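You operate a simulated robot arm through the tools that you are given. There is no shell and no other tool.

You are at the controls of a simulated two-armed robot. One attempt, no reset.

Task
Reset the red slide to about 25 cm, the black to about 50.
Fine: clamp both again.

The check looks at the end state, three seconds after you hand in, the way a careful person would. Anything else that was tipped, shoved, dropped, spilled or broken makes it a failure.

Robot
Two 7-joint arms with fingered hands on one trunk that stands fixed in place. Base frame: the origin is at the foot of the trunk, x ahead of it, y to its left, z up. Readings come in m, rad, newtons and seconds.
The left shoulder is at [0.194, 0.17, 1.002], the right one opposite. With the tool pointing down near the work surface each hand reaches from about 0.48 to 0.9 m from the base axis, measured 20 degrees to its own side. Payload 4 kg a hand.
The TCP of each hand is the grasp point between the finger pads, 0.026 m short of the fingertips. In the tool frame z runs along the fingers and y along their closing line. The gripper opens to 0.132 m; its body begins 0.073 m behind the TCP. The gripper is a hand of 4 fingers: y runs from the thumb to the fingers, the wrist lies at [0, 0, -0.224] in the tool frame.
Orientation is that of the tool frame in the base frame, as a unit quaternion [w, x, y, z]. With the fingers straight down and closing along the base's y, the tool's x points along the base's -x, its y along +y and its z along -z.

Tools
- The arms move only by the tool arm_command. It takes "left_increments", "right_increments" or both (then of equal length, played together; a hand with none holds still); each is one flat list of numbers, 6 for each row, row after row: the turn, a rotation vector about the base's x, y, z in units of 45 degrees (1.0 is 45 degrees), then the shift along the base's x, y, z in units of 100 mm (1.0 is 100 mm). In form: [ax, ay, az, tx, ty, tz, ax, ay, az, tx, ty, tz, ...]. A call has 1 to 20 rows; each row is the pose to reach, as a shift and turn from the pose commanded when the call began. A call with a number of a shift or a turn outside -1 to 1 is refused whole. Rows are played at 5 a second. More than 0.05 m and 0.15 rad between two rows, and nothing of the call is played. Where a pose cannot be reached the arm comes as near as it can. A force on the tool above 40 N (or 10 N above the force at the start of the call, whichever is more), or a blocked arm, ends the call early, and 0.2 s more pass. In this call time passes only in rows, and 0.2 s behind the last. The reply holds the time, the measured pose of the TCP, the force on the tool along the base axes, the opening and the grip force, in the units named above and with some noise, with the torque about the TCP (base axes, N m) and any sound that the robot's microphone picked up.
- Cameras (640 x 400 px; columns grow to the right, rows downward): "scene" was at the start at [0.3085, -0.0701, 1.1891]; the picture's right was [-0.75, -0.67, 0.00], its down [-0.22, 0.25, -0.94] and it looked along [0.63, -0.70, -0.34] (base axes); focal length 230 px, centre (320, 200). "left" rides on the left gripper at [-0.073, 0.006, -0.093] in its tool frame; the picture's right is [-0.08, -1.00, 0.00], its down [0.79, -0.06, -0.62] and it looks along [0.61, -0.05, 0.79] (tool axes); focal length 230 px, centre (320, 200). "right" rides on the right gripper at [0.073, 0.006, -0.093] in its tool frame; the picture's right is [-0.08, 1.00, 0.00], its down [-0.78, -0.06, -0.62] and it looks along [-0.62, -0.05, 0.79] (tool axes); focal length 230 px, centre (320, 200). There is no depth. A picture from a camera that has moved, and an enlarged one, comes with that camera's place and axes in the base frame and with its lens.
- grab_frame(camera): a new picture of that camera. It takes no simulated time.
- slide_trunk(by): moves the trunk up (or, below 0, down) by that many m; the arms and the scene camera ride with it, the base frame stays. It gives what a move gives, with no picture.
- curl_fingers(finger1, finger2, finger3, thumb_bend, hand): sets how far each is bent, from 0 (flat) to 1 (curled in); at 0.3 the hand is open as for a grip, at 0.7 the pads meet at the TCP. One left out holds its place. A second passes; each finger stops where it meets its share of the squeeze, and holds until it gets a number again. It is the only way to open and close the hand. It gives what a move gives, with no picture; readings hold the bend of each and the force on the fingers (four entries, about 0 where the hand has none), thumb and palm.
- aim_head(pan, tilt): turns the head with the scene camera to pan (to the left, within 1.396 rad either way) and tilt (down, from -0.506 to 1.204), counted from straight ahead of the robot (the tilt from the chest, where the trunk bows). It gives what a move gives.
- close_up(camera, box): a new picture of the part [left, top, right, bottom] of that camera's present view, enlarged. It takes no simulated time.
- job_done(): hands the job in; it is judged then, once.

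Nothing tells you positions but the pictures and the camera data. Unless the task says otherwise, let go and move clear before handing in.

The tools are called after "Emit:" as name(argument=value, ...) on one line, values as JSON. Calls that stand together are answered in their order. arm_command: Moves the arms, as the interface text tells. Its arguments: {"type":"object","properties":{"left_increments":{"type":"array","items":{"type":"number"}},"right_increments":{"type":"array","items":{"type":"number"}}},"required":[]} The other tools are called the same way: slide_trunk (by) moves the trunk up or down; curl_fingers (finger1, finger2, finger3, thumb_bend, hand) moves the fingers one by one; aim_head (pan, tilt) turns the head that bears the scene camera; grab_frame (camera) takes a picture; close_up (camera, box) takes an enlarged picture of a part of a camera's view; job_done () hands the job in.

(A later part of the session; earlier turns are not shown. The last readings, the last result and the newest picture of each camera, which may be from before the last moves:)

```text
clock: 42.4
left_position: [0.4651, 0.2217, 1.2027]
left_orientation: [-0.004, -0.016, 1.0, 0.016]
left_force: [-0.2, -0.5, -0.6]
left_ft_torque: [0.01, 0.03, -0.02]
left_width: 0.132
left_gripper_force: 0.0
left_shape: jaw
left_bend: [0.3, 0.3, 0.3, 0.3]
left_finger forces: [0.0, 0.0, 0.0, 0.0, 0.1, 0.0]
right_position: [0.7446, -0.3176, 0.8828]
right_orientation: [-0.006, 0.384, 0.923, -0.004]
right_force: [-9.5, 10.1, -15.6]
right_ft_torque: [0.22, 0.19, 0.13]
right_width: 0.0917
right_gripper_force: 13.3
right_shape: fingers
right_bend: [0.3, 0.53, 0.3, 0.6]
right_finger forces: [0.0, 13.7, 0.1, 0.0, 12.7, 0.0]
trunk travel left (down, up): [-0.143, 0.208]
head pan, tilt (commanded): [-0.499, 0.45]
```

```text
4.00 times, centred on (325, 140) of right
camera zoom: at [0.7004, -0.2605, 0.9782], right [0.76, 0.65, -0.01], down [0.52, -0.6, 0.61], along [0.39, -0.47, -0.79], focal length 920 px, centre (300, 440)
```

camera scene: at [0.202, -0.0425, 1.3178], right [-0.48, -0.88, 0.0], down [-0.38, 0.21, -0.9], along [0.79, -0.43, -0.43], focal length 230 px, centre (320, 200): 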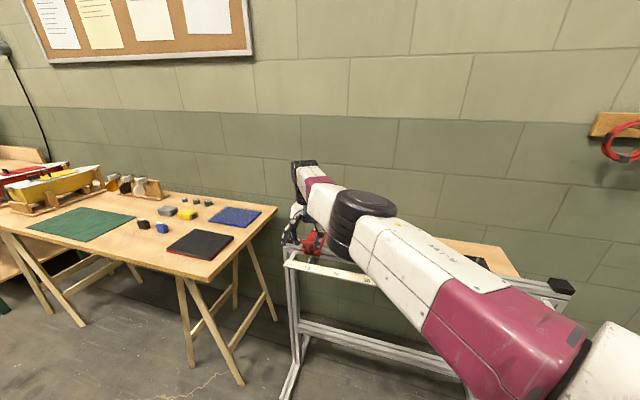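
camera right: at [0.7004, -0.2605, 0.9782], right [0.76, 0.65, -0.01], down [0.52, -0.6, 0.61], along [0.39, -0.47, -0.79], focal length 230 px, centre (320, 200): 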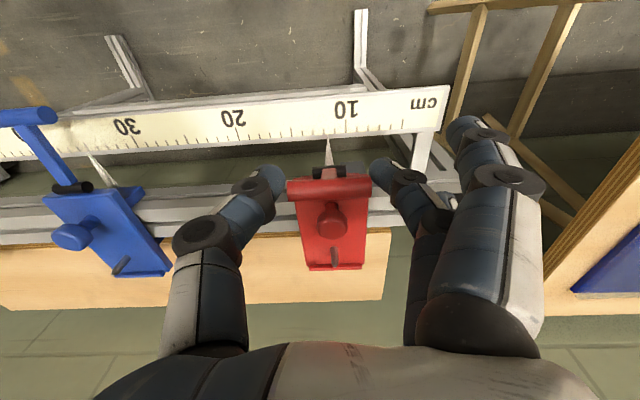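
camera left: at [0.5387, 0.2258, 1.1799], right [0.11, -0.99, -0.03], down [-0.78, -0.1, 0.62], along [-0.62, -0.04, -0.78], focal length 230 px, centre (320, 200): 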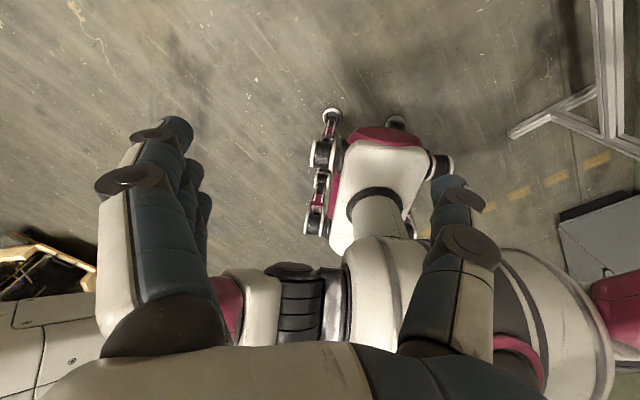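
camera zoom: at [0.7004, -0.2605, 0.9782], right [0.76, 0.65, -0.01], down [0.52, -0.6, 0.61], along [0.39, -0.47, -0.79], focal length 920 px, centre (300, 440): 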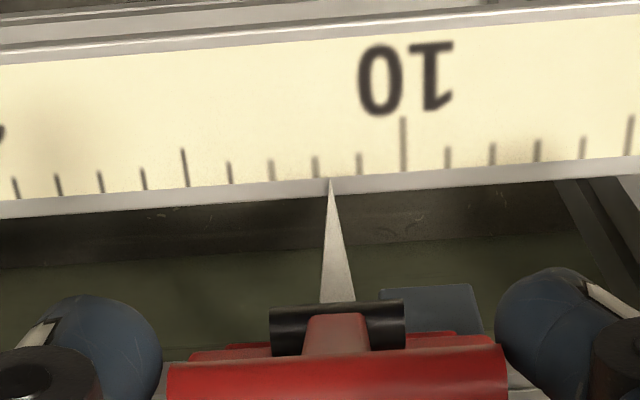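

The slide moves freely along the rail; it now reads about 11.7. I drag it on about 12 cm, easing slightly off the lever's stop.

Emit:
arm_command(right_increments=[0, 0, 0, -0.08, -0.02, -0.02, 0, 0, 0, -0.2, -0.136, -0.02, 0, 0, 0, -0.32, -0.256, -0.02, 0, 0, 0, -0.44, -0.376, -0.02, 0, 0, 0, -0.56, -0.496, -0.02, 0, 0, 0, -0.68, -0.616, -0.02, 0, 0, 0, -0.8, -0.736, -0.02, 0, 0, 0, -0.902, -0.838, -0.02])

Emit:
grab_frame(camera="right")

Emit:
close_up(camera="right", box=[270, 90, 380, 190])

Emit:
grab_frame(camera="scene")

```text
clock: 44.2
left_position: [0.4652, 0.2217, 1.2043]
left_orientation: [-0.003, -0.016, 1.0, 0.015]
left_force: [0.4, -0.4, 0.0]
left_ft_torque: [0.04, -0.01, 0.02]
left_width: 0.1319
left_gripper_force: 0.0
left_shape: jaw
left_bend: [0.3, 0.3, 0.3, 0.3]
left_finger forces: [0.0, 0.0, 0.0, 0.0, 0.1, 0.0]
right_position: [0.6539, -0.4001, 0.8841]
right_orientation: [-0.007, 0.385, 0.923, -0.005]
right_force: [-8.6, 7.5, -4.6]
right_ft_torque: [0.11, 0.2, 0.12]
right_width: 0.0879
right_gripper_force: 8.2
right_shape: fingers
right_bend: [0.3, 0.56, 0.3, 0.62]
right_finger forces: [0.1, 9.3, 0.0, 0.0, 7.3, 0.1]
trunk travel left (down, up): [-0.143, 0.208]
head pan, tilt (commanded): [-0.499, 0.45]
```

```text
taken
camera right: at [0.609, -0.3438, 0.9788], right [0.76, 0.65, -0.01], down [0.52, -0.6, 0.61], along [0.39, -0.47, -0.79], focal length 230 px, centre (320, 200)
```

right: 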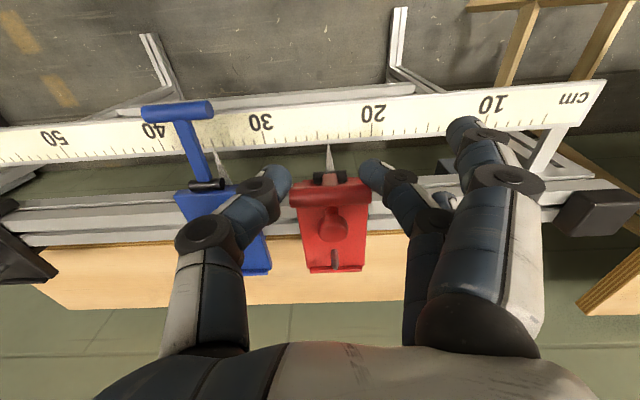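

```text
4.00 times, centred on (325, 140) of right
camera zoom: at [0.609, -0.3438, 0.9788], right [0.76, 0.65, -0.01], down [0.52, -0.6, 0.61], along [0.39, -0.47, -0.79], focal length 920 px, centre (300, 440)
```

zoom: 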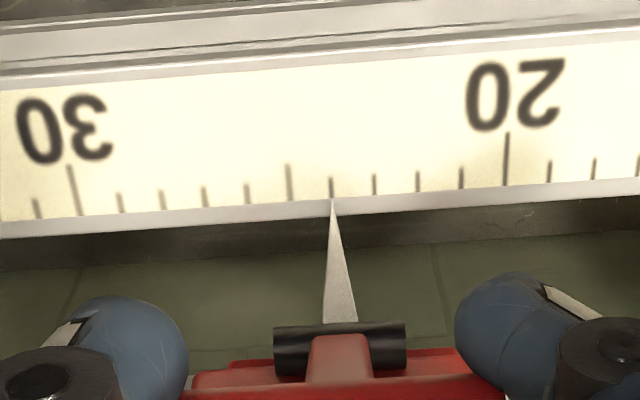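

```text
taken
camera scene: at [0.2014, -0.0442, 1.3182], right [-0.48, -0.88, 0.0], down [-0.38, 0.21, -0.9], along [0.79, -0.43, -0.43], focal length 230 px, centre (320, 200)
```

scene: 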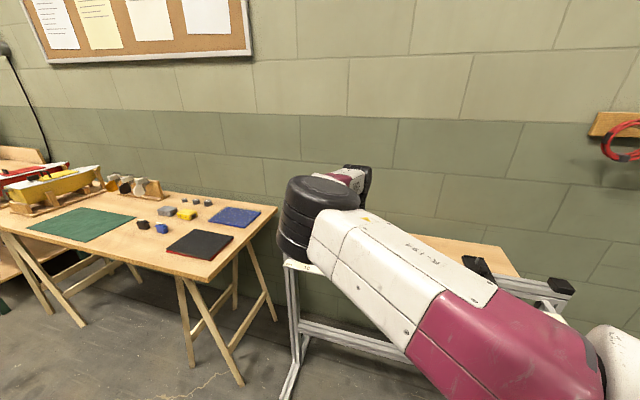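

Red reads 24.0 exactly. One more centimetre along the rail.

Emit:
arm_command(right_increments=[0, 0, 0, -0.035, -0.035, 0, 0, 0, 0, -0.071, -0.071, 0, 0, 0, 0, -0.071, -0.071, 0])

Emit:
close_up(camera="right", box=[270, 90, 380, 190])

Emit:
grab_frame(camera="right")

```text
clock: 45.0
left_position: [0.4642, 0.2215, 1.2046]
left_orientation: [-0.003, -0.015, 1.0, 0.015]
left_force: [0.3, -0.3, 0.7]
left_ft_torque: [-0.03, -0.01, -0.02]
left_width: 0.1319
left_gripper_force: 0.1
left_shape: jaw
left_bend: [0.3, 0.3, 0.3, 0.3]
left_finger forces: [0.0, 0.1, 0.0, 0.1, 0.0, 0.1]
right_position: [0.6454, -0.4072, 0.8832]
right_orientation: [-0.005, 0.383, 0.924, -0.005]
right_force: [-5.7, 5.0, -2.2]
right_ft_torque: [0.06, 0.11, 0.09]
right_width: 0.087
right_gripper_force: 6.8
right_shape: fingers
right_bend: [0.3, 0.57, 0.3, 0.62]
right_finger forces: [0.0, 7.0, 0.0, 0.0, 6.2, 0.0]
trunk travel left (down, up): [-0.143, 0.208]
head pan, tilt (commanded): [-0.499, 0.45]
```

```text
4.00 times, centred on (325, 140) of right
camera zoom: at [0.6011, -0.3507, 0.9782], right [0.76, 0.65, -0.01], down [0.52, -0.6, 0.61], along [0.39, -0.47, -0.79], focal length 920 px, centre (300, 440)
```

zoom: 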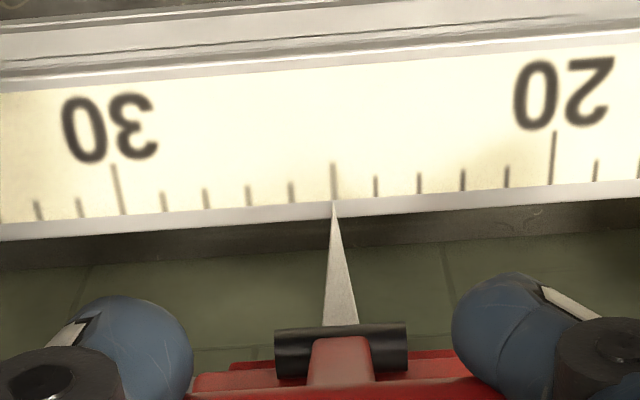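

```text
taken
camera right: at [0.6011, -0.3507, 0.9782], right [0.76, 0.65, -0.01], down [0.52, -0.6, 0.61], along [0.39, -0.47, -0.79], focal length 230 px, centre (320, 200)
```

right: 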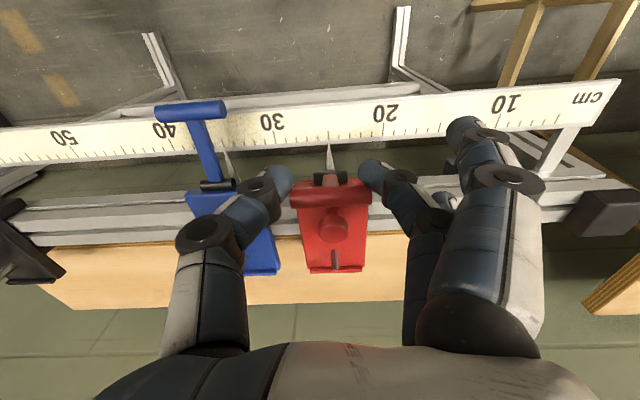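

Red reads 25.0. Now I bring the lever back down along its arc, first to about 30°, and check the reading again.

Emit:
arm_command(right_increments=[0, 0, 0, -0.04, 0.04, -0.04, 0, 0, 0, -0.075, 0.075, -0.085, 0, 0, 0, -0.11, 0.11, -0.145, 0, 0, 0, -0.143, 0.143, -0.209])

Emit:
grab_frame(camera="right")

Emit:
close_up(camera="right", box=[250, 110, 390, 230])

```text
clock: 46.0
left_position: [0.4652, 0.2206, 1.2044]
left_orientation: [-0.003, -0.016, 1.0, 0.016]
left_force: [0.4, 0.4, 0.1]
left_ft_torque: [0.0, -0.01, -0.01]
left_width: 0.132
left_gripper_force: 0.0
left_shape: jaw
left_bend: [0.3, 0.3, 0.3, 0.3]
left_finger forces: [0.0, 0.0, 0.1, 0.0, 0.0, 0.1]
right_position: [0.634, -0.3954, 0.8601]
right_orientation: [-0.006, 0.384, 0.923, -0.004]
right_force: [0.5, -0.2, 0.0]
right_ft_torque: [-0.01, -0.01, -0.01]
right_width: 0.0797
right_gripper_force: 0.1
right_shape: fingers
right_bend: [0.3, 0.65, 0.3, 0.65]
right_finger forces: [0.0, 0.0, 0.1, 0.1, 0.1, 0.0]
trunk travel left (down, up): [-0.143, 0.208]
head pan, tilt (commanded): [-0.499, 0.45]
```

```text
taken
camera right: at [0.588, -0.3386, 0.956], right [0.76, 0.65, -0.01], down [0.52, -0.6, 0.61], along [0.39, -0.47, -0.79], focal length 230 px, centre (320, 200)
```

right: 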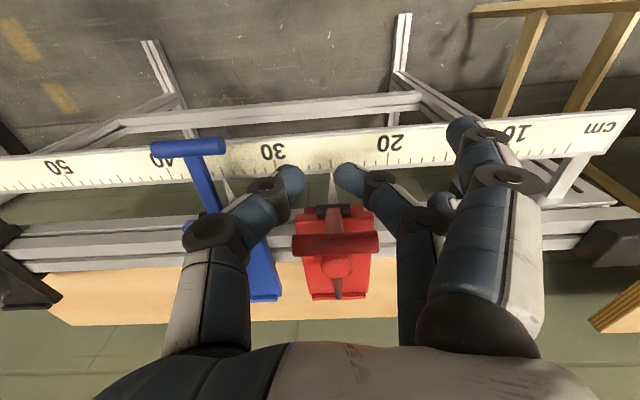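

```text
3.33 times, centred on (320, 170) of right
camera zoom: at [0.588, -0.3386, 0.956], right [0.76, 0.65, -0.01], down [0.52, -0.6, 0.61], along [0.39, -0.47, -0.79], focal length 767 px, centre (320, 300)
```

zoom: 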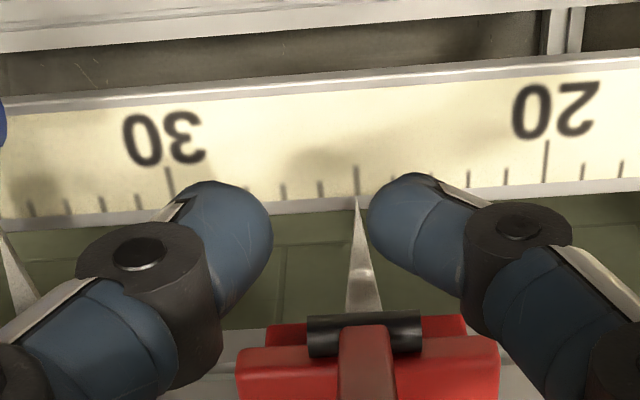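

The fingers slid off the bar while the lever stayed up at about 65° by itself; red still reads 25.0. I'll raise the hand, go behind the bar, and push the lever forward and down with the closed fingertips.

Emit:
arm_command(right_increments=[0, 0, 0, 0, 0, 0.25, 0, 0, 0, 0, 0, 0.55, 0, 0, 0, 0.2, -0.16, 0.58, 0, 0, 0, 0.418, -0.318, 0.58, 0, 0, 0, 0.418, -0.318, 0.58])

Emit:
grab_frame(camera="right")

Emit:
grab_frame(camera="scene")

```text
clock: 47.2
left_position: [0.4646, 0.2196, 1.2052]
left_orientation: [-0.003, -0.015, 1.0, 0.016]
left_force: [1.3, -0.2, -0.3]
left_ft_torque: [-0.03, 0.02, 0.02]
left_width: 0.1323
left_gripper_force: 0.0
left_shape: jaw
left_bend: [0.3, 0.3, 0.3, 0.3]
left_finger forces: [0.0, 0.1, 0.0, 0.0, 0.1, 0.0]
right_position: [0.6756, -0.4249, 0.921]
right_orientation: [-0.005, 0.383, 0.924, -0.003]
right_force: [-0.8, -0.2, 1.0]
right_ft_torque: [0.0, -0.02, 0.01]
right_width: 0.0792
right_gripper_force: 0.1
right_shape: fingers
right_bend: [0.3, 0.65, 0.3, 0.65]
right_finger forces: [0.0, 0.1, 0.1, 0.0, 0.0, 0.1]
trunk travel left (down, up): [-0.143, 0.208]
head pan, tilt (commanded): [-0.499, 0.45]
```

```text
taken
camera right: at [0.6308, -0.3679, 1.0158], right [0.76, 0.65, -0.01], down [0.52, -0.6, 0.61], along [0.39, -0.47, -0.79], focal length 230 px, centre (320, 200)
```

right: 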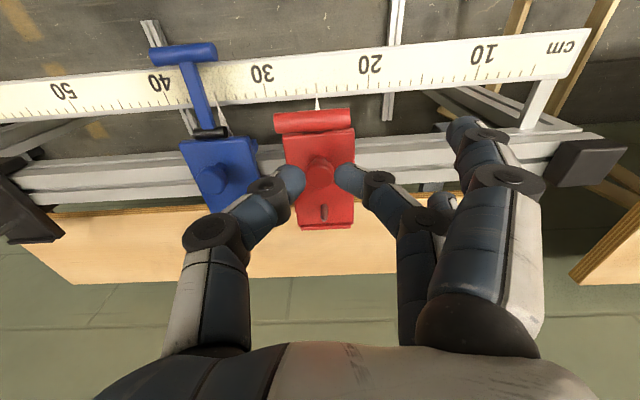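

```text
taken
camera scene: at [0.2019, -0.0446, 1.3182], right [-0.48, -0.88, 0.0], down [-0.38, 0.21, -0.9], along [0.79, -0.43, -0.44], focal length 230 px, centre (320, 200)
```

scene: 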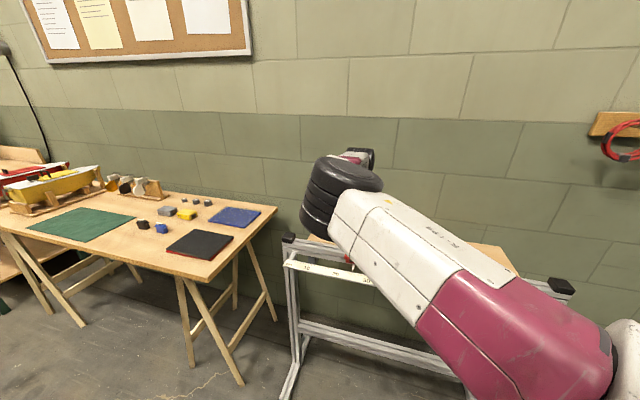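

The bar is at about (0.658, -0.409, 0.868), and the fingertips are 2.4 cm behind it. I lower them behind the bar and push it forward to about 40°.

Emit:
arm_command(right_increments=[0, 0, 0, 0, 0, -0.22, 0, 0, 0, 0, 0, -0.43, 0, 0, 0, -0.06, 0.06, -0.43, 0, 0, 0, -0.12, 0.12, -0.46, 0, 0, 0, -0.17, 0.17, -0.5, 0, 0, 0, -0.205, 0.205, -0.5])

Emit:
grab_frame(camera="right")

```text
clock: 48.6
left_position: [0.465, 0.2207, 1.205]
left_orientation: [-0.003, -0.017, 1.0, 0.016]
left_force: [-0.1, -0.2, 0.1]
left_ft_torque: [0.02, 0.02, -0.03]
left_width: 0.132
left_gripper_force: 0.0
left_shape: jaw
left_bend: [0.3, 0.3, 0.3, 0.3]
left_finger forces: [0.1, 0.0, 0.0, 0.0, 0.0, 0.0]
right_position: [0.6557, -0.4045, 0.8706]
right_orientation: [-0.005, 0.383, 0.924, -0.003]
right_force: [0.3, -0.8, -1.1]
right_ft_torque: [-0.02, -0.03, 0.03]
right_width: 0.0792
right_gripper_force: 0.6
right_shape: fingers
right_bend: [0.3, 0.65, 0.3, 0.65]
right_finger forces: [0.0, 0.0, 0.0, 0.0, 1.7, 0.0]
trunk travel left (down, up): [-0.143, 0.208]
head pan, tilt (commanded): [-0.499, 0.45]
```

```text
taken
camera right: at [0.6096, -0.3482, 0.9648], right [0.76, 0.65, -0.01], down [0.52, -0.6, 0.61], along [0.39, -0.47, -0.79], focal length 230 px, centre (320, 200)
```

right: 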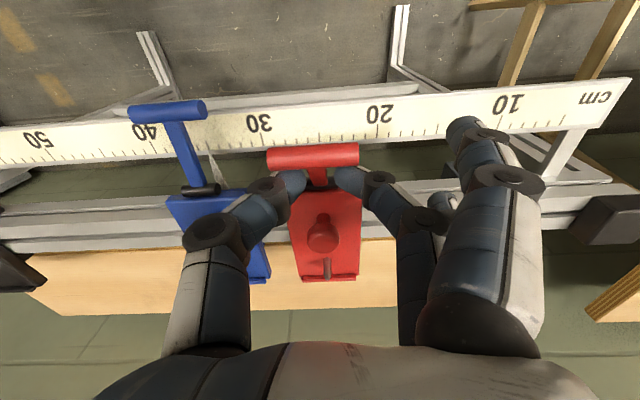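

The lever is at about 41° now, with almost no resistance. I lift the fingertips over the bar and press it down along its arc, stopping at about 10° to check.

Emit:
arm_command(right_increments=[0, 0, 0, 0.01, -0.01, 0.12, 0, 0, 0, 0.01, -0.01, 0.24, 0, 0, 0, -0.06, 0.06, 0.24, 0, 0, 0, -0.14, 0.14, 0.2, 0, 0, 0, -0.172, 0.172, 0.034, 0, 0, 0, -0.189, 0.189, -0.06, 0, 0, 0, -0.208, 0.208, -0.162])

Emit:
grab_frame(camera="right")

Emit:
close_up(camera="right", box=[240, 110, 400, 250])

```text
clock: 50.2
left_position: [0.4656, 0.2208, 1.2042]
left_orientation: [-0.004, -0.016, 1.0, 0.016]
left_force: [0.6, 0.3, 0.9]
left_ft_torque: [-0.02, 0.05, -0.03]
left_width: 0.132
left_gripper_force: 0.0
left_shape: jaw
left_bend: [0.3, 0.3, 0.3, 0.3]
left_finger forces: [0.0, 0.0, 0.0, 0.1, 0.0, 0.0]
right_position: [0.6332, -0.3903, 0.8548]
right_orientation: [-0.004, 0.389, 0.921, -0.001]
right_force: [0.0, -0.2, 0.7]
right_ft_torque: [0.02, 0.02, 0.0]
right_width: 0.0793
right_gripper_force: 0.0
right_shape: fingers
right_bend: [0.3, 0.65, 0.3, 0.65]
right_finger forces: [0.0, 0.1, 0.0, 0.0, 0.1, 0.0]
trunk travel left (down, up): [-0.143, 0.208]
head pan, tilt (commanded): [-0.499, 0.45]
```

```text
taken
camera right: at [0.5883, -0.3331, 0.9484], right [0.77, 0.64, -0.01], down [0.51, -0.61, 0.61], along [0.39, -0.47, -0.79], focal length 230 px, centre (320, 200)
```

right: 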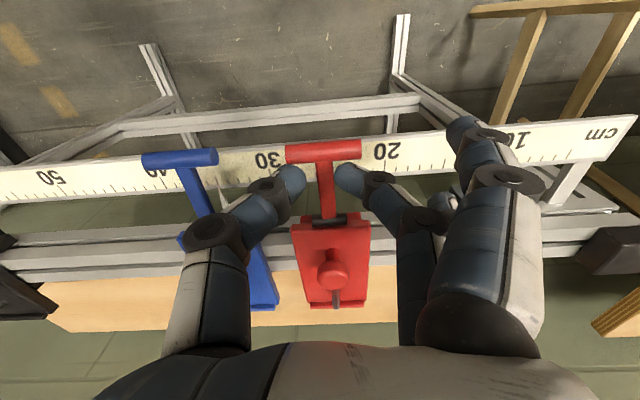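

```text
2.86 times, centred on (320, 180) of right
camera zoom: at [0.5883, -0.3331, 0.9484], right [0.77, 0.64, -0.01], down [0.51, -0.61, 0.61], along [0.39, -0.47, -0.79], focal length 657 px, centre (320, 257)
```

zoom: 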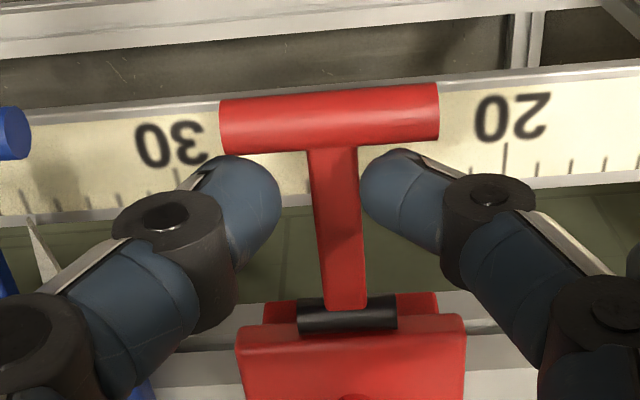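

The lever has come down to about -4°, nearly where it started. To make sure it is fully clamped I position the fingertips over the bar and press down until I feel firm resistance.

Emit:
arm_command(right_increments=[0, 0, 0, -0.04, 0.04, 0, 0, 0, 0, -0.075, 0.075, 0, 0, 0, 0, -0.075, 0.075, -0.08, 0, 0, 0, -0.075, 0.075, -0.14, 0, 0, 0, -0.075, 0.075, -0.18, 0, 0, 0, -0.075, 0.075, -0.22])

Emit:
close_up(camera="right", box=[240, 110, 400, 250])

```text
clock: 51.6
left_position: [0.4617, 0.2213, 1.2053]
left_orientation: [-0.002, -0.016, 1.0, 0.015]
left_force: [0.2, 0.5, 0.6]
left_ft_torque: [-0.02, -0.03, -0.01]
left_width: 0.132
left_gripper_force: 0.1
left_shape: jaw
left_bend: [0.3, 0.3, 0.3, 0.3]
left_finger forces: [0.1, 0.1, 0.0, 0.1, 0.1, 0.0]
right_position: [0.6239, -0.3879, 0.8364]
right_orientation: [-0.001, 0.396, 0.918, 0.0]
right_force: [3.3, -2.6, 21.0]
right_ft_torque: [-0.08, -0.14, -0.02]
right_width: 0.0801
right_gripper_force: 11.4
right_shape: fingers
right_bend: [0.3, 0.7, 0.3, 0.65]
right_finger forces: [0.0, 15.2, 0.0, 0.0, 6.7, 0.1]
trunk travel left (down, up): [-0.143, 0.208]
head pan, tilt (commanded): [-0.499, 0.45]
```

```text
2.86 times, centred on (320, 180) of right
camera zoom: at [0.5793, -0.331, 0.9317], right [0.78, 0.63, 0.0], down [0.5, -0.61, 0.62], along [0.38, -0.48, -0.79], focal length 657 px, centre (320, 257)
```

zoom: 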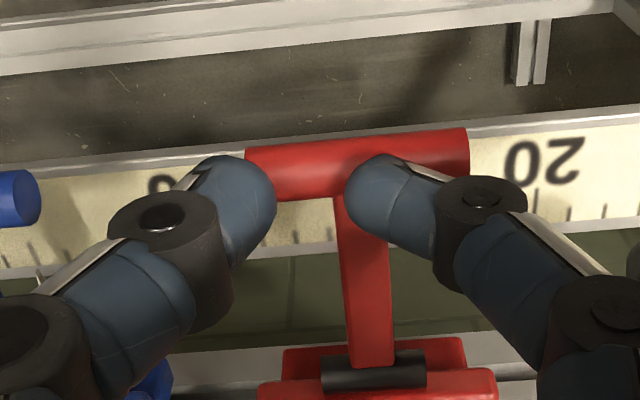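

The bar resists 21 N and the lever is at about -7°, matching how it was at the start. I lift the hand clear and inspect red.

Emit:
arm_command(right_increments=[0, 0, 0, 0, 0, 0.15, 0, 0, 0, 0, 0, 0.4, 0, 0, 0, 0, 0, 0.7, 0, 0, 0, 0, 0, 1.0])

Emit:
grab_frame(camera="right")

Emit:
close_up(camera="right", box=[160, 40, 400, 190])

Emit:
grab_frame(camera="scene")

```text
clock: 52.6
left_position: [0.4633, 0.2225, 1.2052]
left_orientation: [-0.002, -0.015, 1.0, 0.016]
left_force: [0.0, 0.2, 0.0]
left_ft_torque: [0.02, 0.0, -0.01]
left_width: 0.1319
left_gripper_force: 0.1
left_shape: jaw
left_bend: [0.3, 0.3, 0.3, 0.3]
left_finger forces: [0.0, 0.0, 0.0, 0.1, 0.1, 0.0]
right_position: [0.6184, -0.3978, 0.9262]
right_orientation: [-0.012, 0.404, 0.915, -0.003]
right_force: [-0.2, 0.5, 0.6]
right_ft_torque: [0.02, -0.01, -0.01]
right_width: 0.0789
right_gripper_force: 0.1
right_shape: fingers
right_bend: [0.3, 0.65, 0.3, 0.65]
right_finger forces: [0.0, 0.0, 0.0, 0.0, 0.0, 0.1]
trunk travel left (down, up): [-0.143, 0.208]
head pan, tilt (commanded): [-0.499, 0.45]
```

```text
taken
camera right: at [0.5759, -0.3391, 1.0218], right [0.79, 0.62, -0.01], down [0.5, -0.62, 0.6], along [0.36, -0.48, -0.8], focal length 230 px, centre (320, 200)
```

right: 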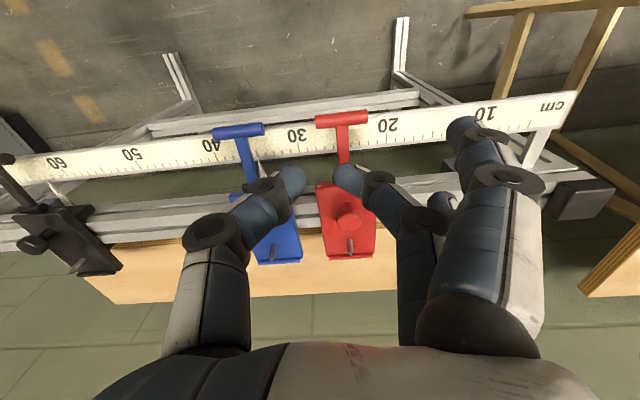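

```text
2.67 times, centred on (280, 115) of right
camera zoom: at [0.5759, -0.3391, 1.0218], right [0.79, 0.62, -0.01], down [0.5, -0.62, 0.6], along [0.36, -0.48, -0.8], focal length 614 px, centre (427, 427)
```

zoom: 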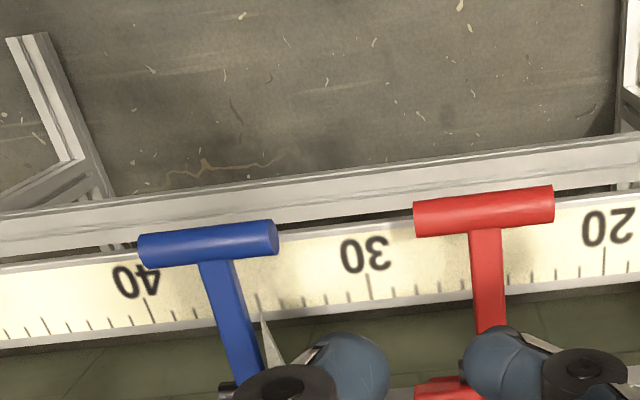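

```text
taken
camera scene: at [0.2014, -0.0443, 1.3183], right [-0.48, -0.88, 0.0], down [-0.38, 0.21, -0.9], along [0.79, -0.43, -0.43], focal length 230 px, centre (320, 200)
```

scene: 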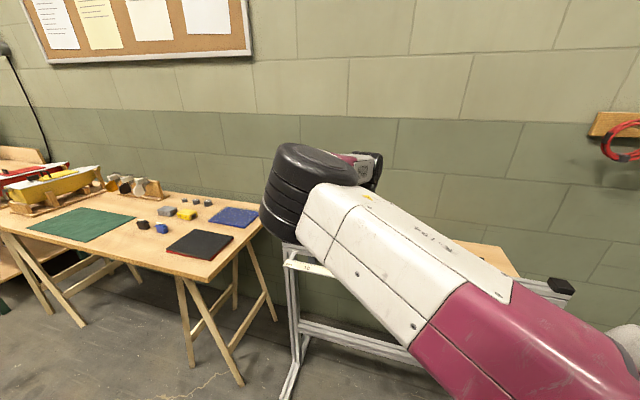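

Red is closed and sits at 25 with blue untouched. I'll move the hand up and along the rail toward black.

Emit:
arm_command(right_increments=[0, 0, 0, -0.1, -0.1, 0.15, 0, 0, 0, -0.3, -0.3, 0.3, 0, 0, 0, -0.55, -0.55, 0.3, 0, 0, 0, -0.8, -0.8, 0.3, 0, 0, 0, -1.0, -1.0, 0.3])

Emit:
arm_command(right_increments=[0, 0, 0, -0.25, -0.25, 0, 0, 0, 0, -0.5, -0.5, 0, 0, 0, 0, -0.75, -0.75, 0, 0, 0, 0, -1.0, -1.0, 0, 0, 0, 0, -1.0, -1.0, 0])

Emit:
grab_frame(camera="right")

Emit:
grab_frame(camera="scene")

```text
clock: 53.8
left_position: [0.464, 0.2214, 1.205]
left_orientation: [-0.003, -0.016, 1.0, 0.015]
left_force: [0.4, 0.3, 0.1]
left_ft_torque: [0.03, 0.0, -0.02]
left_width: 0.1318
left_gripper_force: 0.1
left_shape: jaw
left_bend: [0.3, 0.3, 0.3, 0.3]
left_finger forces: [0.0, 0.1, 0.0, 0.1, 0.0, 0.0]
right_position: [0.5261, -0.4745, 0.9616]
right_orientation: [-0.005, 0.383, 0.924, -0.004]
right_force: [-0.4, -0.1, 1.3]
right_ft_torque: [0.0, 0.0, 0.02]
right_width: 0.0793
right_gripper_force: 0.0
right_shape: fingers
right_bend: [0.3, 0.65, 0.3, 0.65]
right_finger forces: [0.0, 0.0, 0.0, 0.0, 0.0, 0.0]
trunk travel left (down, up): [-0.143, 0.208]
head pan, tilt (commanded): [-0.499, 0.45]
```

```text
clock: 55.0
left_position: [0.4647, 0.2207, 1.2049]
left_orientation: [-0.003, -0.016, 1.0, 0.015]
left_force: [0.5, 0.1, 0.1]
left_ft_torque: [0.01, -0.03, 0.02]
left_width: 0.1321
left_gripper_force: 0.1
left_shape: jaw
left_bend: [0.3, 0.3, 0.3, 0.3]
left_finger forces: [0.0, 0.0, 0.0, 0.0, 0.1, 0.0]
right_position: [0.4254, -0.5752, 0.9629]
right_orientation: [-0.005, 0.383, 0.924, -0.004]
right_force: [0.2, 0.4, -0.3]
right_ft_torque: [-0.02, -0.04, 0.0]
right_width: 0.0794
right_gripper_force: 0.1
right_shape: fingers
right_bend: [0.3, 0.65, 0.3, 0.65]
right_finger forces: [0.1, 0.0, 0.0, 0.0, 0.0, 0.0]
trunk travel left (down, up): [-0.143, 0.208]
head pan, tilt (commanded): [-0.499, 0.45]
```

```text
taken
camera right: at [0.3798, -0.5199, 1.0582], right [0.76, 0.65, -0.01], down [0.52, -0.6, 0.61], along [0.39, -0.47, -0.79], focal length 230 px, centre (320, 200)
```

right: 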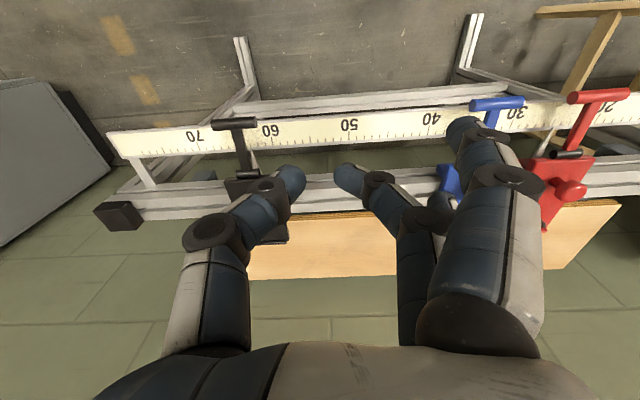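

```text
taken
camera scene: at [0.2022, -0.0444, 1.3181], right [-0.48, -0.88, 0.0], down [-0.38, 0.21, -0.9], along [0.79, -0.43, -0.44], focal length 230 px, centre (320, 200)
```

scene: 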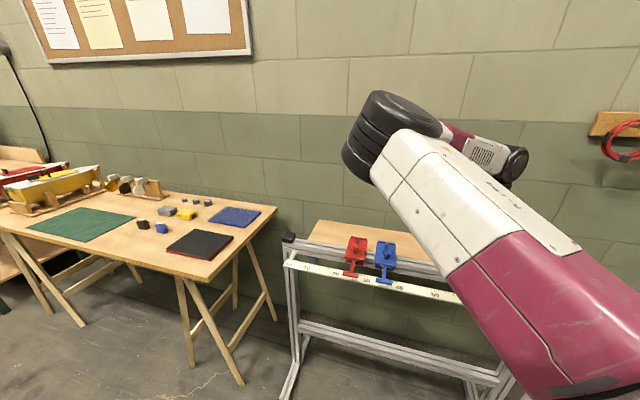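

The head can now see red and blue freely; I zoom in to check red's reading and lever.

Emit:
close_up(camera="scene", box=[325, 225, 415, 295])

Emit:
close_up(camera="right", box=[530, 70, 640, 170])

Emit:
close_up(camera="right", box=[180, 90, 300, 200])

```text
5.71 times, centred on (370, 260) of scene
camera zoom: at [0.2022, -0.0444, 1.3181], right [-0.48, -0.88, 0.0], down [-0.38, 0.21, -0.9], along [0.79, -0.43, -0.44], focal length 1317 px, centre (34, -143)
```

zoom: 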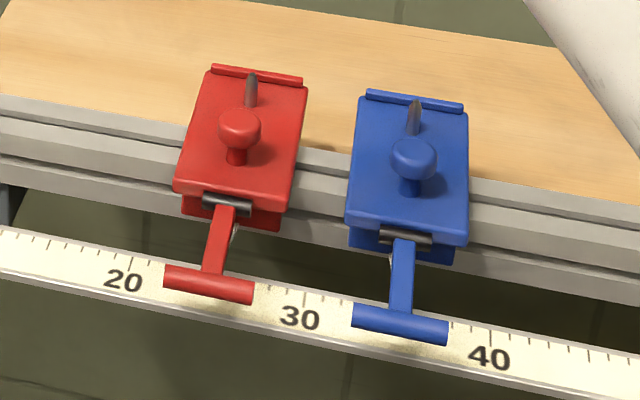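

```text
4.00 times, centred on (585, 120) of right
camera zoom: at [0.3798, -0.5199, 1.0582], right [0.76, 0.65, -0.01], down [0.52, -0.6, 0.61], along [0.39, -0.47, -0.79], focal length 920 px, centre (-740, 520)
```

zoom: 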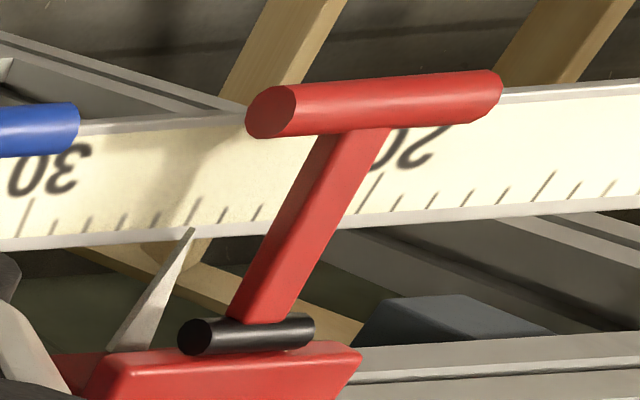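

```text
3.64 times, centred on (240, 145) of right
camera zoom: at [0.3798, -0.5199, 1.0582], right [0.76, 0.65, -0.01], down [0.52, -0.6, 0.61], along [0.39, -0.47, -0.79], focal length 837 px, centre (611, 400)
```

zoom: 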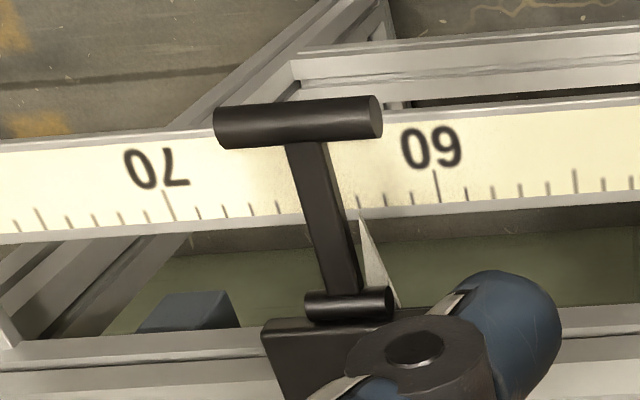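

Red's pointer is right on 25, and its lever looks like blue's or within a few degrees of it; I'll double-check that later. Black's bar is at about (0.363, -0.651, 0.805), slide at about 62.8; I open the two fingers a bit and move above it.

Emit:
curl_fingers(hand="right", finger2=0.45, thumb_bend=0.45)

Emit:
arm_command(right_increments=[0, 0, 0, -0.2, -0.25, 0, 0, 0, 0, -0.4, -0.5, -0.1, 0, 0, 0, -0.62, -0.765, -0.3, 0, 0, 0, -0.62, -0.765, -0.5, 0, 0, 0, -0.62, -0.765, -0.6])

Emit:
grab_frame(camera="right")

Emit:
grab_frame(camera="scene")

```text
clock: 56.0
left_position: [0.4641, 0.2206, 1.2041]
left_orientation: [-0.004, -0.016, 1.0, 0.016]
left_force: [0.1, 0.6, 0.6]
left_ft_torque: [0.0, 0.01, 0.04]
left_width: 0.1319
left_gripper_force: 0.2
left_shape: jaw
left_bend: [0.3, 0.3, 0.3, 0.3]
left_finger forces: [0.0, 0.0, 0.0, 0.1, 0.1, 0.0]
right_position: [0.4258, -0.5762, 0.9636]
right_orientation: [-0.005, 0.383, 0.924, -0.004]
right_force: [-0.4, 0.1, 0.7]
right_ft_torque: [0.02, -0.01, 0.01]
right_width: 0.1111
right_gripper_force: 0.0
right_shape: fingers
right_bend: [0.3, 0.45, 0.3, 0.45]
right_finger forces: [0.1, 0.0, 0.0, 0.0, 0.1, 0.1]
trunk travel left (down, up): [-0.143, 0.208]
head pan, tilt (commanded): [-0.499, 0.45]
```

```text
clock: 57.2
left_position: [0.4651, 0.2213, 1.2051]
left_orientation: [-0.003, -0.016, 1.0, 0.016]
left_force: [-0.8, 0.6, -0.5]
left_ft_torque: [-0.03, -0.02, 0.0]
left_width: 0.1323
left_gripper_force: 0.2
left_shape: jaw
left_bend: [0.3, 0.3, 0.3, 0.3]
left_finger forces: [0.1, 0.0, 0.0, 0.0, 0.1, 0.0]
right_position: [0.3645, -0.6522, 0.9015]
right_orientation: [-0.005, 0.384, 0.924, -0.004]
right_force: [0.0, -0.1, -0.4]
right_ft_torque: [-0.03, 0.0, -0.01]
right_width: 0.1114
right_gripper_force: 0.0
right_shape: fingers
right_bend: [0.3, 0.45, 0.3, 0.45]
right_finger forces: [0.0, 0.0, 0.0, 0.0, 0.0, 0.1]
trunk travel left (down, up): [-0.143, 0.208]
head pan, tilt (commanded): [-0.499, 0.45]
```

```text
taken
camera right: at [0.3196, -0.5964, 0.9971], right [0.76, 0.65, -0.01], down [0.52, -0.6, 0.61], along [0.39, -0.47, -0.79], focal length 230 px, centre (320, 200)
```

right: 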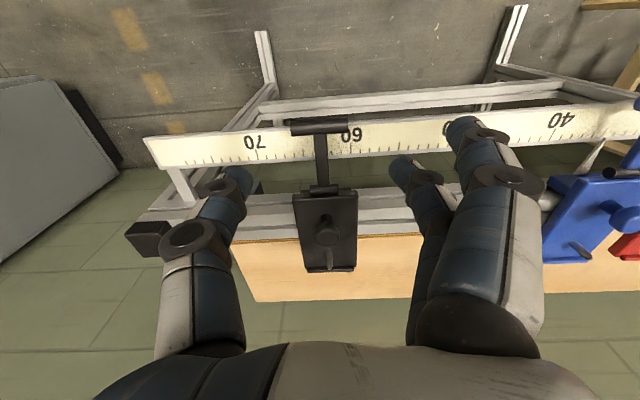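

```text
taken
camera scene: at [0.202, -0.0448, 1.3181], right [-0.48, -0.88, 0.0], down [-0.38, 0.21, -0.9], along [0.79, -0.43, -0.44], focal length 230 px, centre (320, 200)
```

scene: 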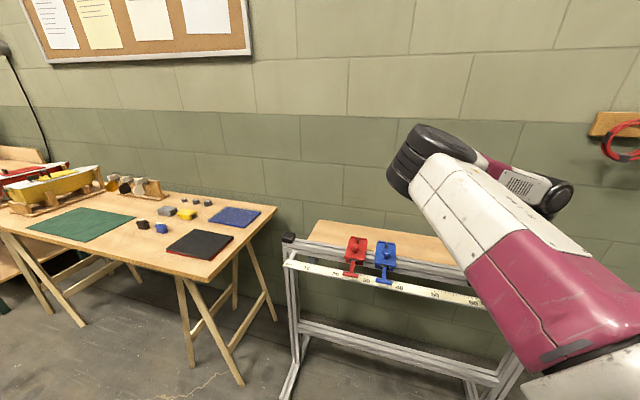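

The hand is centred over black's bar within a few mm. I descend to grip height.

Emit:
arm_command(right_increments=[0, 0, 0, 0, 0.02, -0.2, 0, 0, 0, 0, 0.03, -0.4, 0, 0, 0, 0, 0.03, -0.6, 0, 0, 0, 0, 0.03, -0.75, 0, 0, 0, 0, 0.03, -0.8, 0, 0, 0, 0, 0.03, -0.8])

Emit:
grab_frame(camera="right")

```text
clock: 58.6
left_position: [0.4645, 0.2209, 1.2033]
left_orientation: [-0.002, -0.016, 1.0, 0.016]
left_force: [-0.6, 0.4, 0.2]
left_ft_torque: [0.01, -0.01, -0.01]
left_width: 0.1317
left_gripper_force: 0.1
left_shape: jaw
left_bend: [0.3, 0.3, 0.3, 0.3]
left_finger forces: [0.0, 0.0, 0.0, 0.0, 0.0, 0.0]
right_position: [0.3637, -0.6493, 0.8209]
right_orientation: [-0.005, 0.383, 0.924, -0.003]
right_force: [0.3, 0.1, -0.7]
right_ft_torque: [0.01, -0.04, 0.01]
right_width: 0.1113
right_gripper_force: 0.1
right_shape: fingers
right_bend: [0.3, 0.45, 0.3, 0.45]
right_finger forces: [0.1, 0.0, 0.0, 0.0, 0.0, 0.0]
trunk travel left (down, up): [-0.143, 0.208]
head pan, tilt (commanded): [-0.499, 0.45]
```

```text
taken
camera right: at [0.3189, -0.5932, 0.9172], right [0.76, 0.65, -0.01], down [0.52, -0.6, 0.61], along [0.39, -0.47, -0.79], focal length 230 px, centre (320, 200)
```

right: 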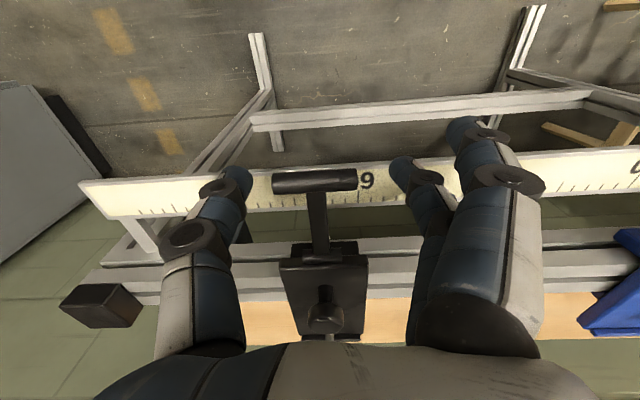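

The bar's ends sit neatly between thumb and middle finger. I close on them.

Emit:
curl_fingers(hand="right", finger2=0.68, thumb_bend=0.65)

Emit:
close_up(camera="right", box=[240, 110, 400, 250])

```text
clock: 59.6
left_position: [0.4638, 0.2206, 1.2045]
left_orientation: [-0.003, -0.016, 1.0, 0.016]
left_force: [0.2, 0.0, 0.2]
left_ft_torque: [0.0, 0.05, 0.0]
left_width: 0.1317
left_gripper_force: 0.1
left_shape: jaw
left_bend: [0.3, 0.3, 0.3, 0.3]
left_finger forces: [0.0, 0.0, 0.0, 0.1, 0.1, 0.0]
right_position: [0.3625, -0.6492, 0.8221]
right_orientation: [-0.005, 0.383, 0.924, -0.003]
right_force: [-8.0, -5.3, -0.2]
right_ft_torque: [-0.13, 0.19, -0.03]
right_width: 0.0999
right_gripper_force: 13.1
right_shape: fingers
right_bend: [0.3, 0.55, 0.3, 0.58]
right_finger forces: [0.0, 8.0, 0.0, 0.0, 17.9, 0.1]
trunk travel left (down, up): [-0.143, 0.208]
head pan, tilt (commanded): [-0.499, 0.45]
```

```text
2.86 times, centred on (320, 180) of right
camera zoom: at [0.3182, -0.5938, 0.9172], right [0.76, 0.65, -0.01], down [0.52, -0.6, 0.61], along [0.39, -0.47, -0.79], focal length 657 px, centre (320, 257)
```

zoom: 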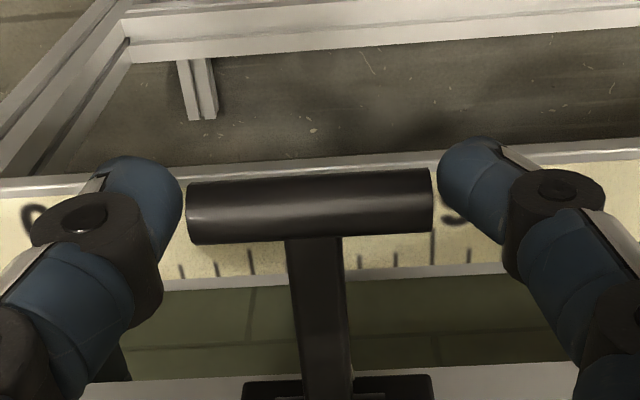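

Gripped (8 N and 18 N). I lift just a few millimetres first to feel how strongly the clamp holds the lever closed.

Emit:
arm_command(right_increments=[0, 0, 0, 0, 0, 0.04, 0, 0, 0, 0, 0, 0.06])

Emit:
close_up(camera="right", box=[240, 110, 400, 250])

```text
clock: 60.2
left_position: [0.4642, 0.22, 1.2043]
left_orientation: [-0.003, -0.016, 1.0, 0.015]
left_force: [-0.5, 0.0, 0.6]
left_ft_torque: [0.02, 0.0, 0.03]
left_width: 0.1319
left_gripper_force: 0.0
left_shape: jaw
left_bend: [0.3, 0.3, 0.3, 0.3]
left_finger forces: [0.0, 0.1, 0.0, 0.1, 0.0, 0.0]
right_position: [0.3628, -0.6501, 0.8274]
right_orientation: [-0.005, 0.384, 0.923, -0.004]
right_force: [-6.9, -5.9, -1.6]
right_ft_torque: [-0.12, 0.16, 0.02]
right_width: 0.1004
right_gripper_force: 12.4
right_shape: fingers
right_bend: [0.3, 0.55, 0.3, 0.58]
right_finger forces: [0.0, 8.3, 0.1, 0.0, 17.7, 0.0]
trunk travel left (down, up): [-0.143, 0.208]
head pan, tilt (commanded): [-0.499, 0.45]
```

```text
2.86 times, centred on (320, 180) of right
camera zoom: at [0.3182, -0.5934, 0.9229], right [0.76, 0.65, -0.01], down [0.52, -0.6, 0.61], along [0.39, -0.47, -0.79], focal length 657 px, centre (320, 257)
```

zoom: 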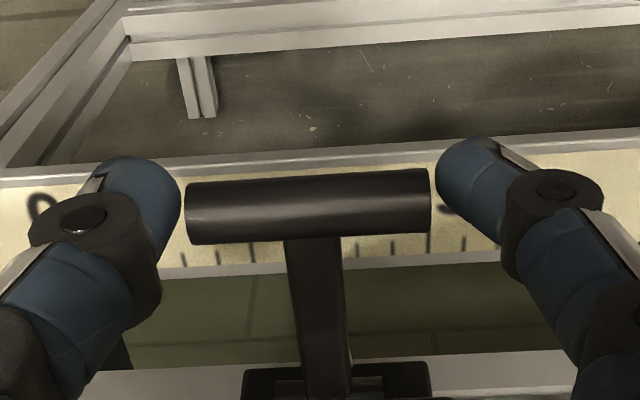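

The lever lifts with hardly any resistance, so it just holds by friction at whatever angle. I raise it along the arc to about 60°.

Emit:
arm_command(right_increments=[0, 0, 0, 0.011, -0.011, 0.168, 0, 0, 0, 0.054, -0.054, 0.313, 0, 0, 0, 0.121, -0.121, 0.437, 0, 0, 0, 0.177, -0.177, 0.505, 0, 0, 0, 0.215, -0.215, 0.54])

Emit:
grab_frame(camera="right")

Emit:
close_up(camera="right", box=[240, 90, 400, 230])

```text
clock: 61.4
left_position: [0.4653, 0.2203, 1.2054]
left_orientation: [-0.004, -0.015, 1.0, 0.015]
left_force: [0.0, 0.3, 0.4]
left_ft_torque: [0.0, 0.0, -0.03]
left_width: 0.1322
left_gripper_force: 0.1
left_shape: jaw
left_bend: [0.3, 0.3, 0.3, 0.3]
left_finger forces: [0.0, 0.1, 0.1, 0.0, 0.1, 0.1]
right_position: [0.3847, -0.6694, 0.8817]
right_orientation: [-0.006, 0.383, 0.924, -0.003]
right_force: [-1.2, -2.2, -2.6]
right_ft_torque: [0.0, 0.08, 0.05]
right_width: 0.0977
right_gripper_force: 10.3
right_shape: fingers
right_bend: [0.3, 0.55, 0.3, 0.59]
right_finger forces: [0.1, 9.1, 0.0, 0.0, 11.3, 0.0]
trunk travel left (down, up): [-0.143, 0.208]
head pan, tilt (commanded): [-0.499, 0.45]
```

```text
taken
camera right: at [0.3401, -0.6133, 0.9769], right [0.76, 0.65, -0.01], down [0.52, -0.6, 0.61], along [0.39, -0.47, -0.79], focal length 230 px, centre (320, 200)
```

right: 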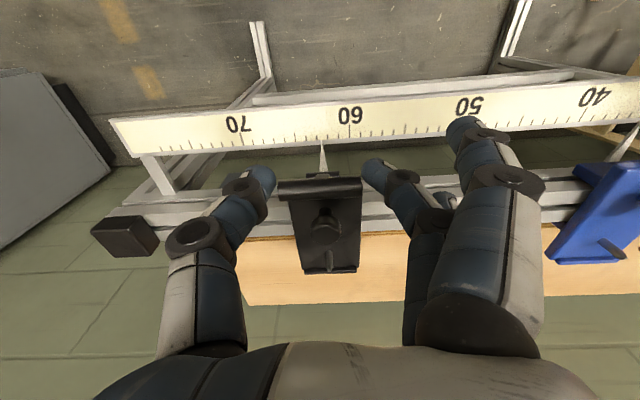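

```text
2.86 times, centred on (320, 160) of right
camera zoom: at [0.3401, -0.6133, 0.9769], right [0.76, 0.65, -0.01], down [0.52, -0.6, 0.61], along [0.39, -0.47, -0.79], focal length 657 px, centre (320, 314)
```

zoom: 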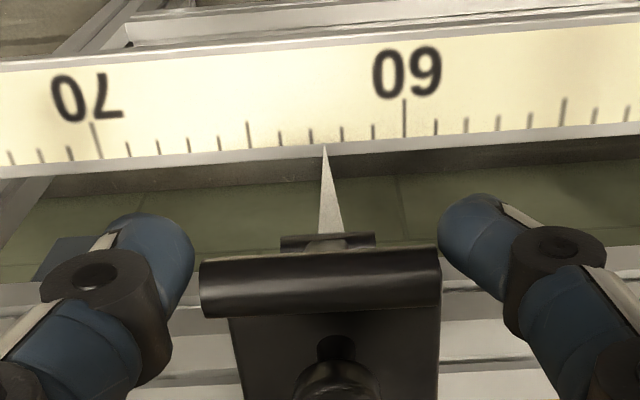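

Black reads about 62.6 with the lever up. I drag it a first 3 cm toward 50.

Emit:
arm_command(right_increments=[0, 0, 0, 0.05, 0.05, 0, 0, 0, 0, 0.13, 0.13, 0, 0, 0, 0, 0.212, 0.212, 0])

Emit:
grab_frame(camera="right")

Emit:
close_up(camera="right", box=[240, 90, 400, 230])

```text
clock: 62.2
left_position: [0.4647, 0.2223, 1.2042]
left_orientation: [-0.002, -0.016, 1.0, 0.016]
left_force: [0.0, 1.5, 0.0]
left_ft_torque: [0.01, 0.01, 0.0]
left_width: 0.132
left_gripper_force: 0.1
left_shape: jaw
left_bend: [0.3, 0.3, 0.3, 0.3]
left_finger forces: [0.0, 0.0, 0.0, 0.0, 0.1, 0.1]
right_position: [0.4059, -0.6472, 0.8821]
right_orientation: [-0.006, 0.384, 0.923, -0.003]
right_force: [-4.4, 4.0, -1.7]
right_ft_torque: [0.05, 0.11, 0.04]
right_width: 0.0898
right_gripper_force: 6.5
right_shape: fingers
right_bend: [0.3, 0.58, 0.3, 0.62]
right_finger forces: [0.0, 6.1, 0.1, 0.0, 6.3, 0.0]
trunk travel left (down, up): [-0.143, 0.208]
head pan, tilt (commanded): [-0.499, 0.45]
```

```text
taken
camera right: at [0.3605, -0.5921, 0.9767], right [0.76, 0.65, -0.01], down [0.52, -0.6, 0.61], along [0.39, -0.47, -0.79], focal length 230 px, centre (320, 200)
```

right: 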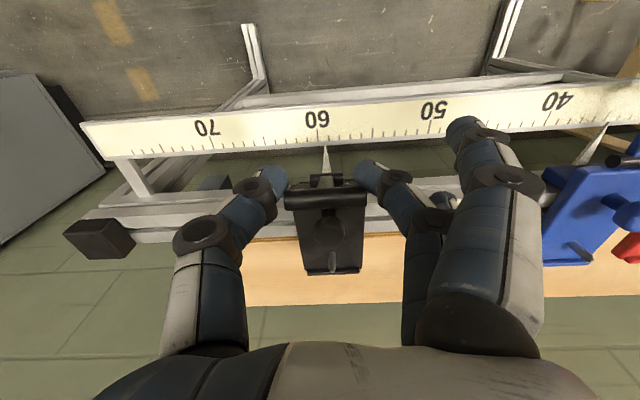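

```text
2.86 times, centred on (320, 160) of right
camera zoom: at [0.3605, -0.5921, 0.9767], right [0.76, 0.65, -0.01], down [0.52, -0.6, 0.61], along [0.39, -0.47, -0.79], focal length 657 px, centre (320, 314)
```

zoom: 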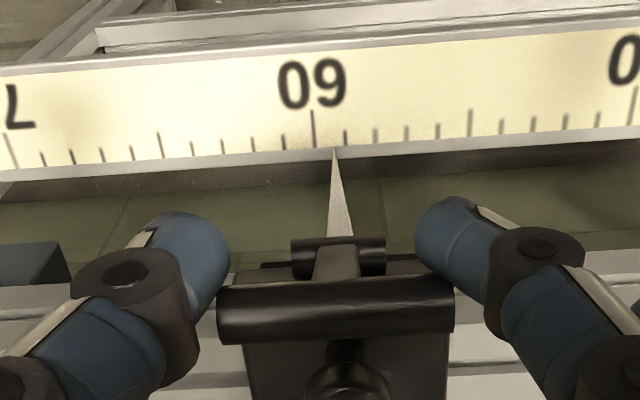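

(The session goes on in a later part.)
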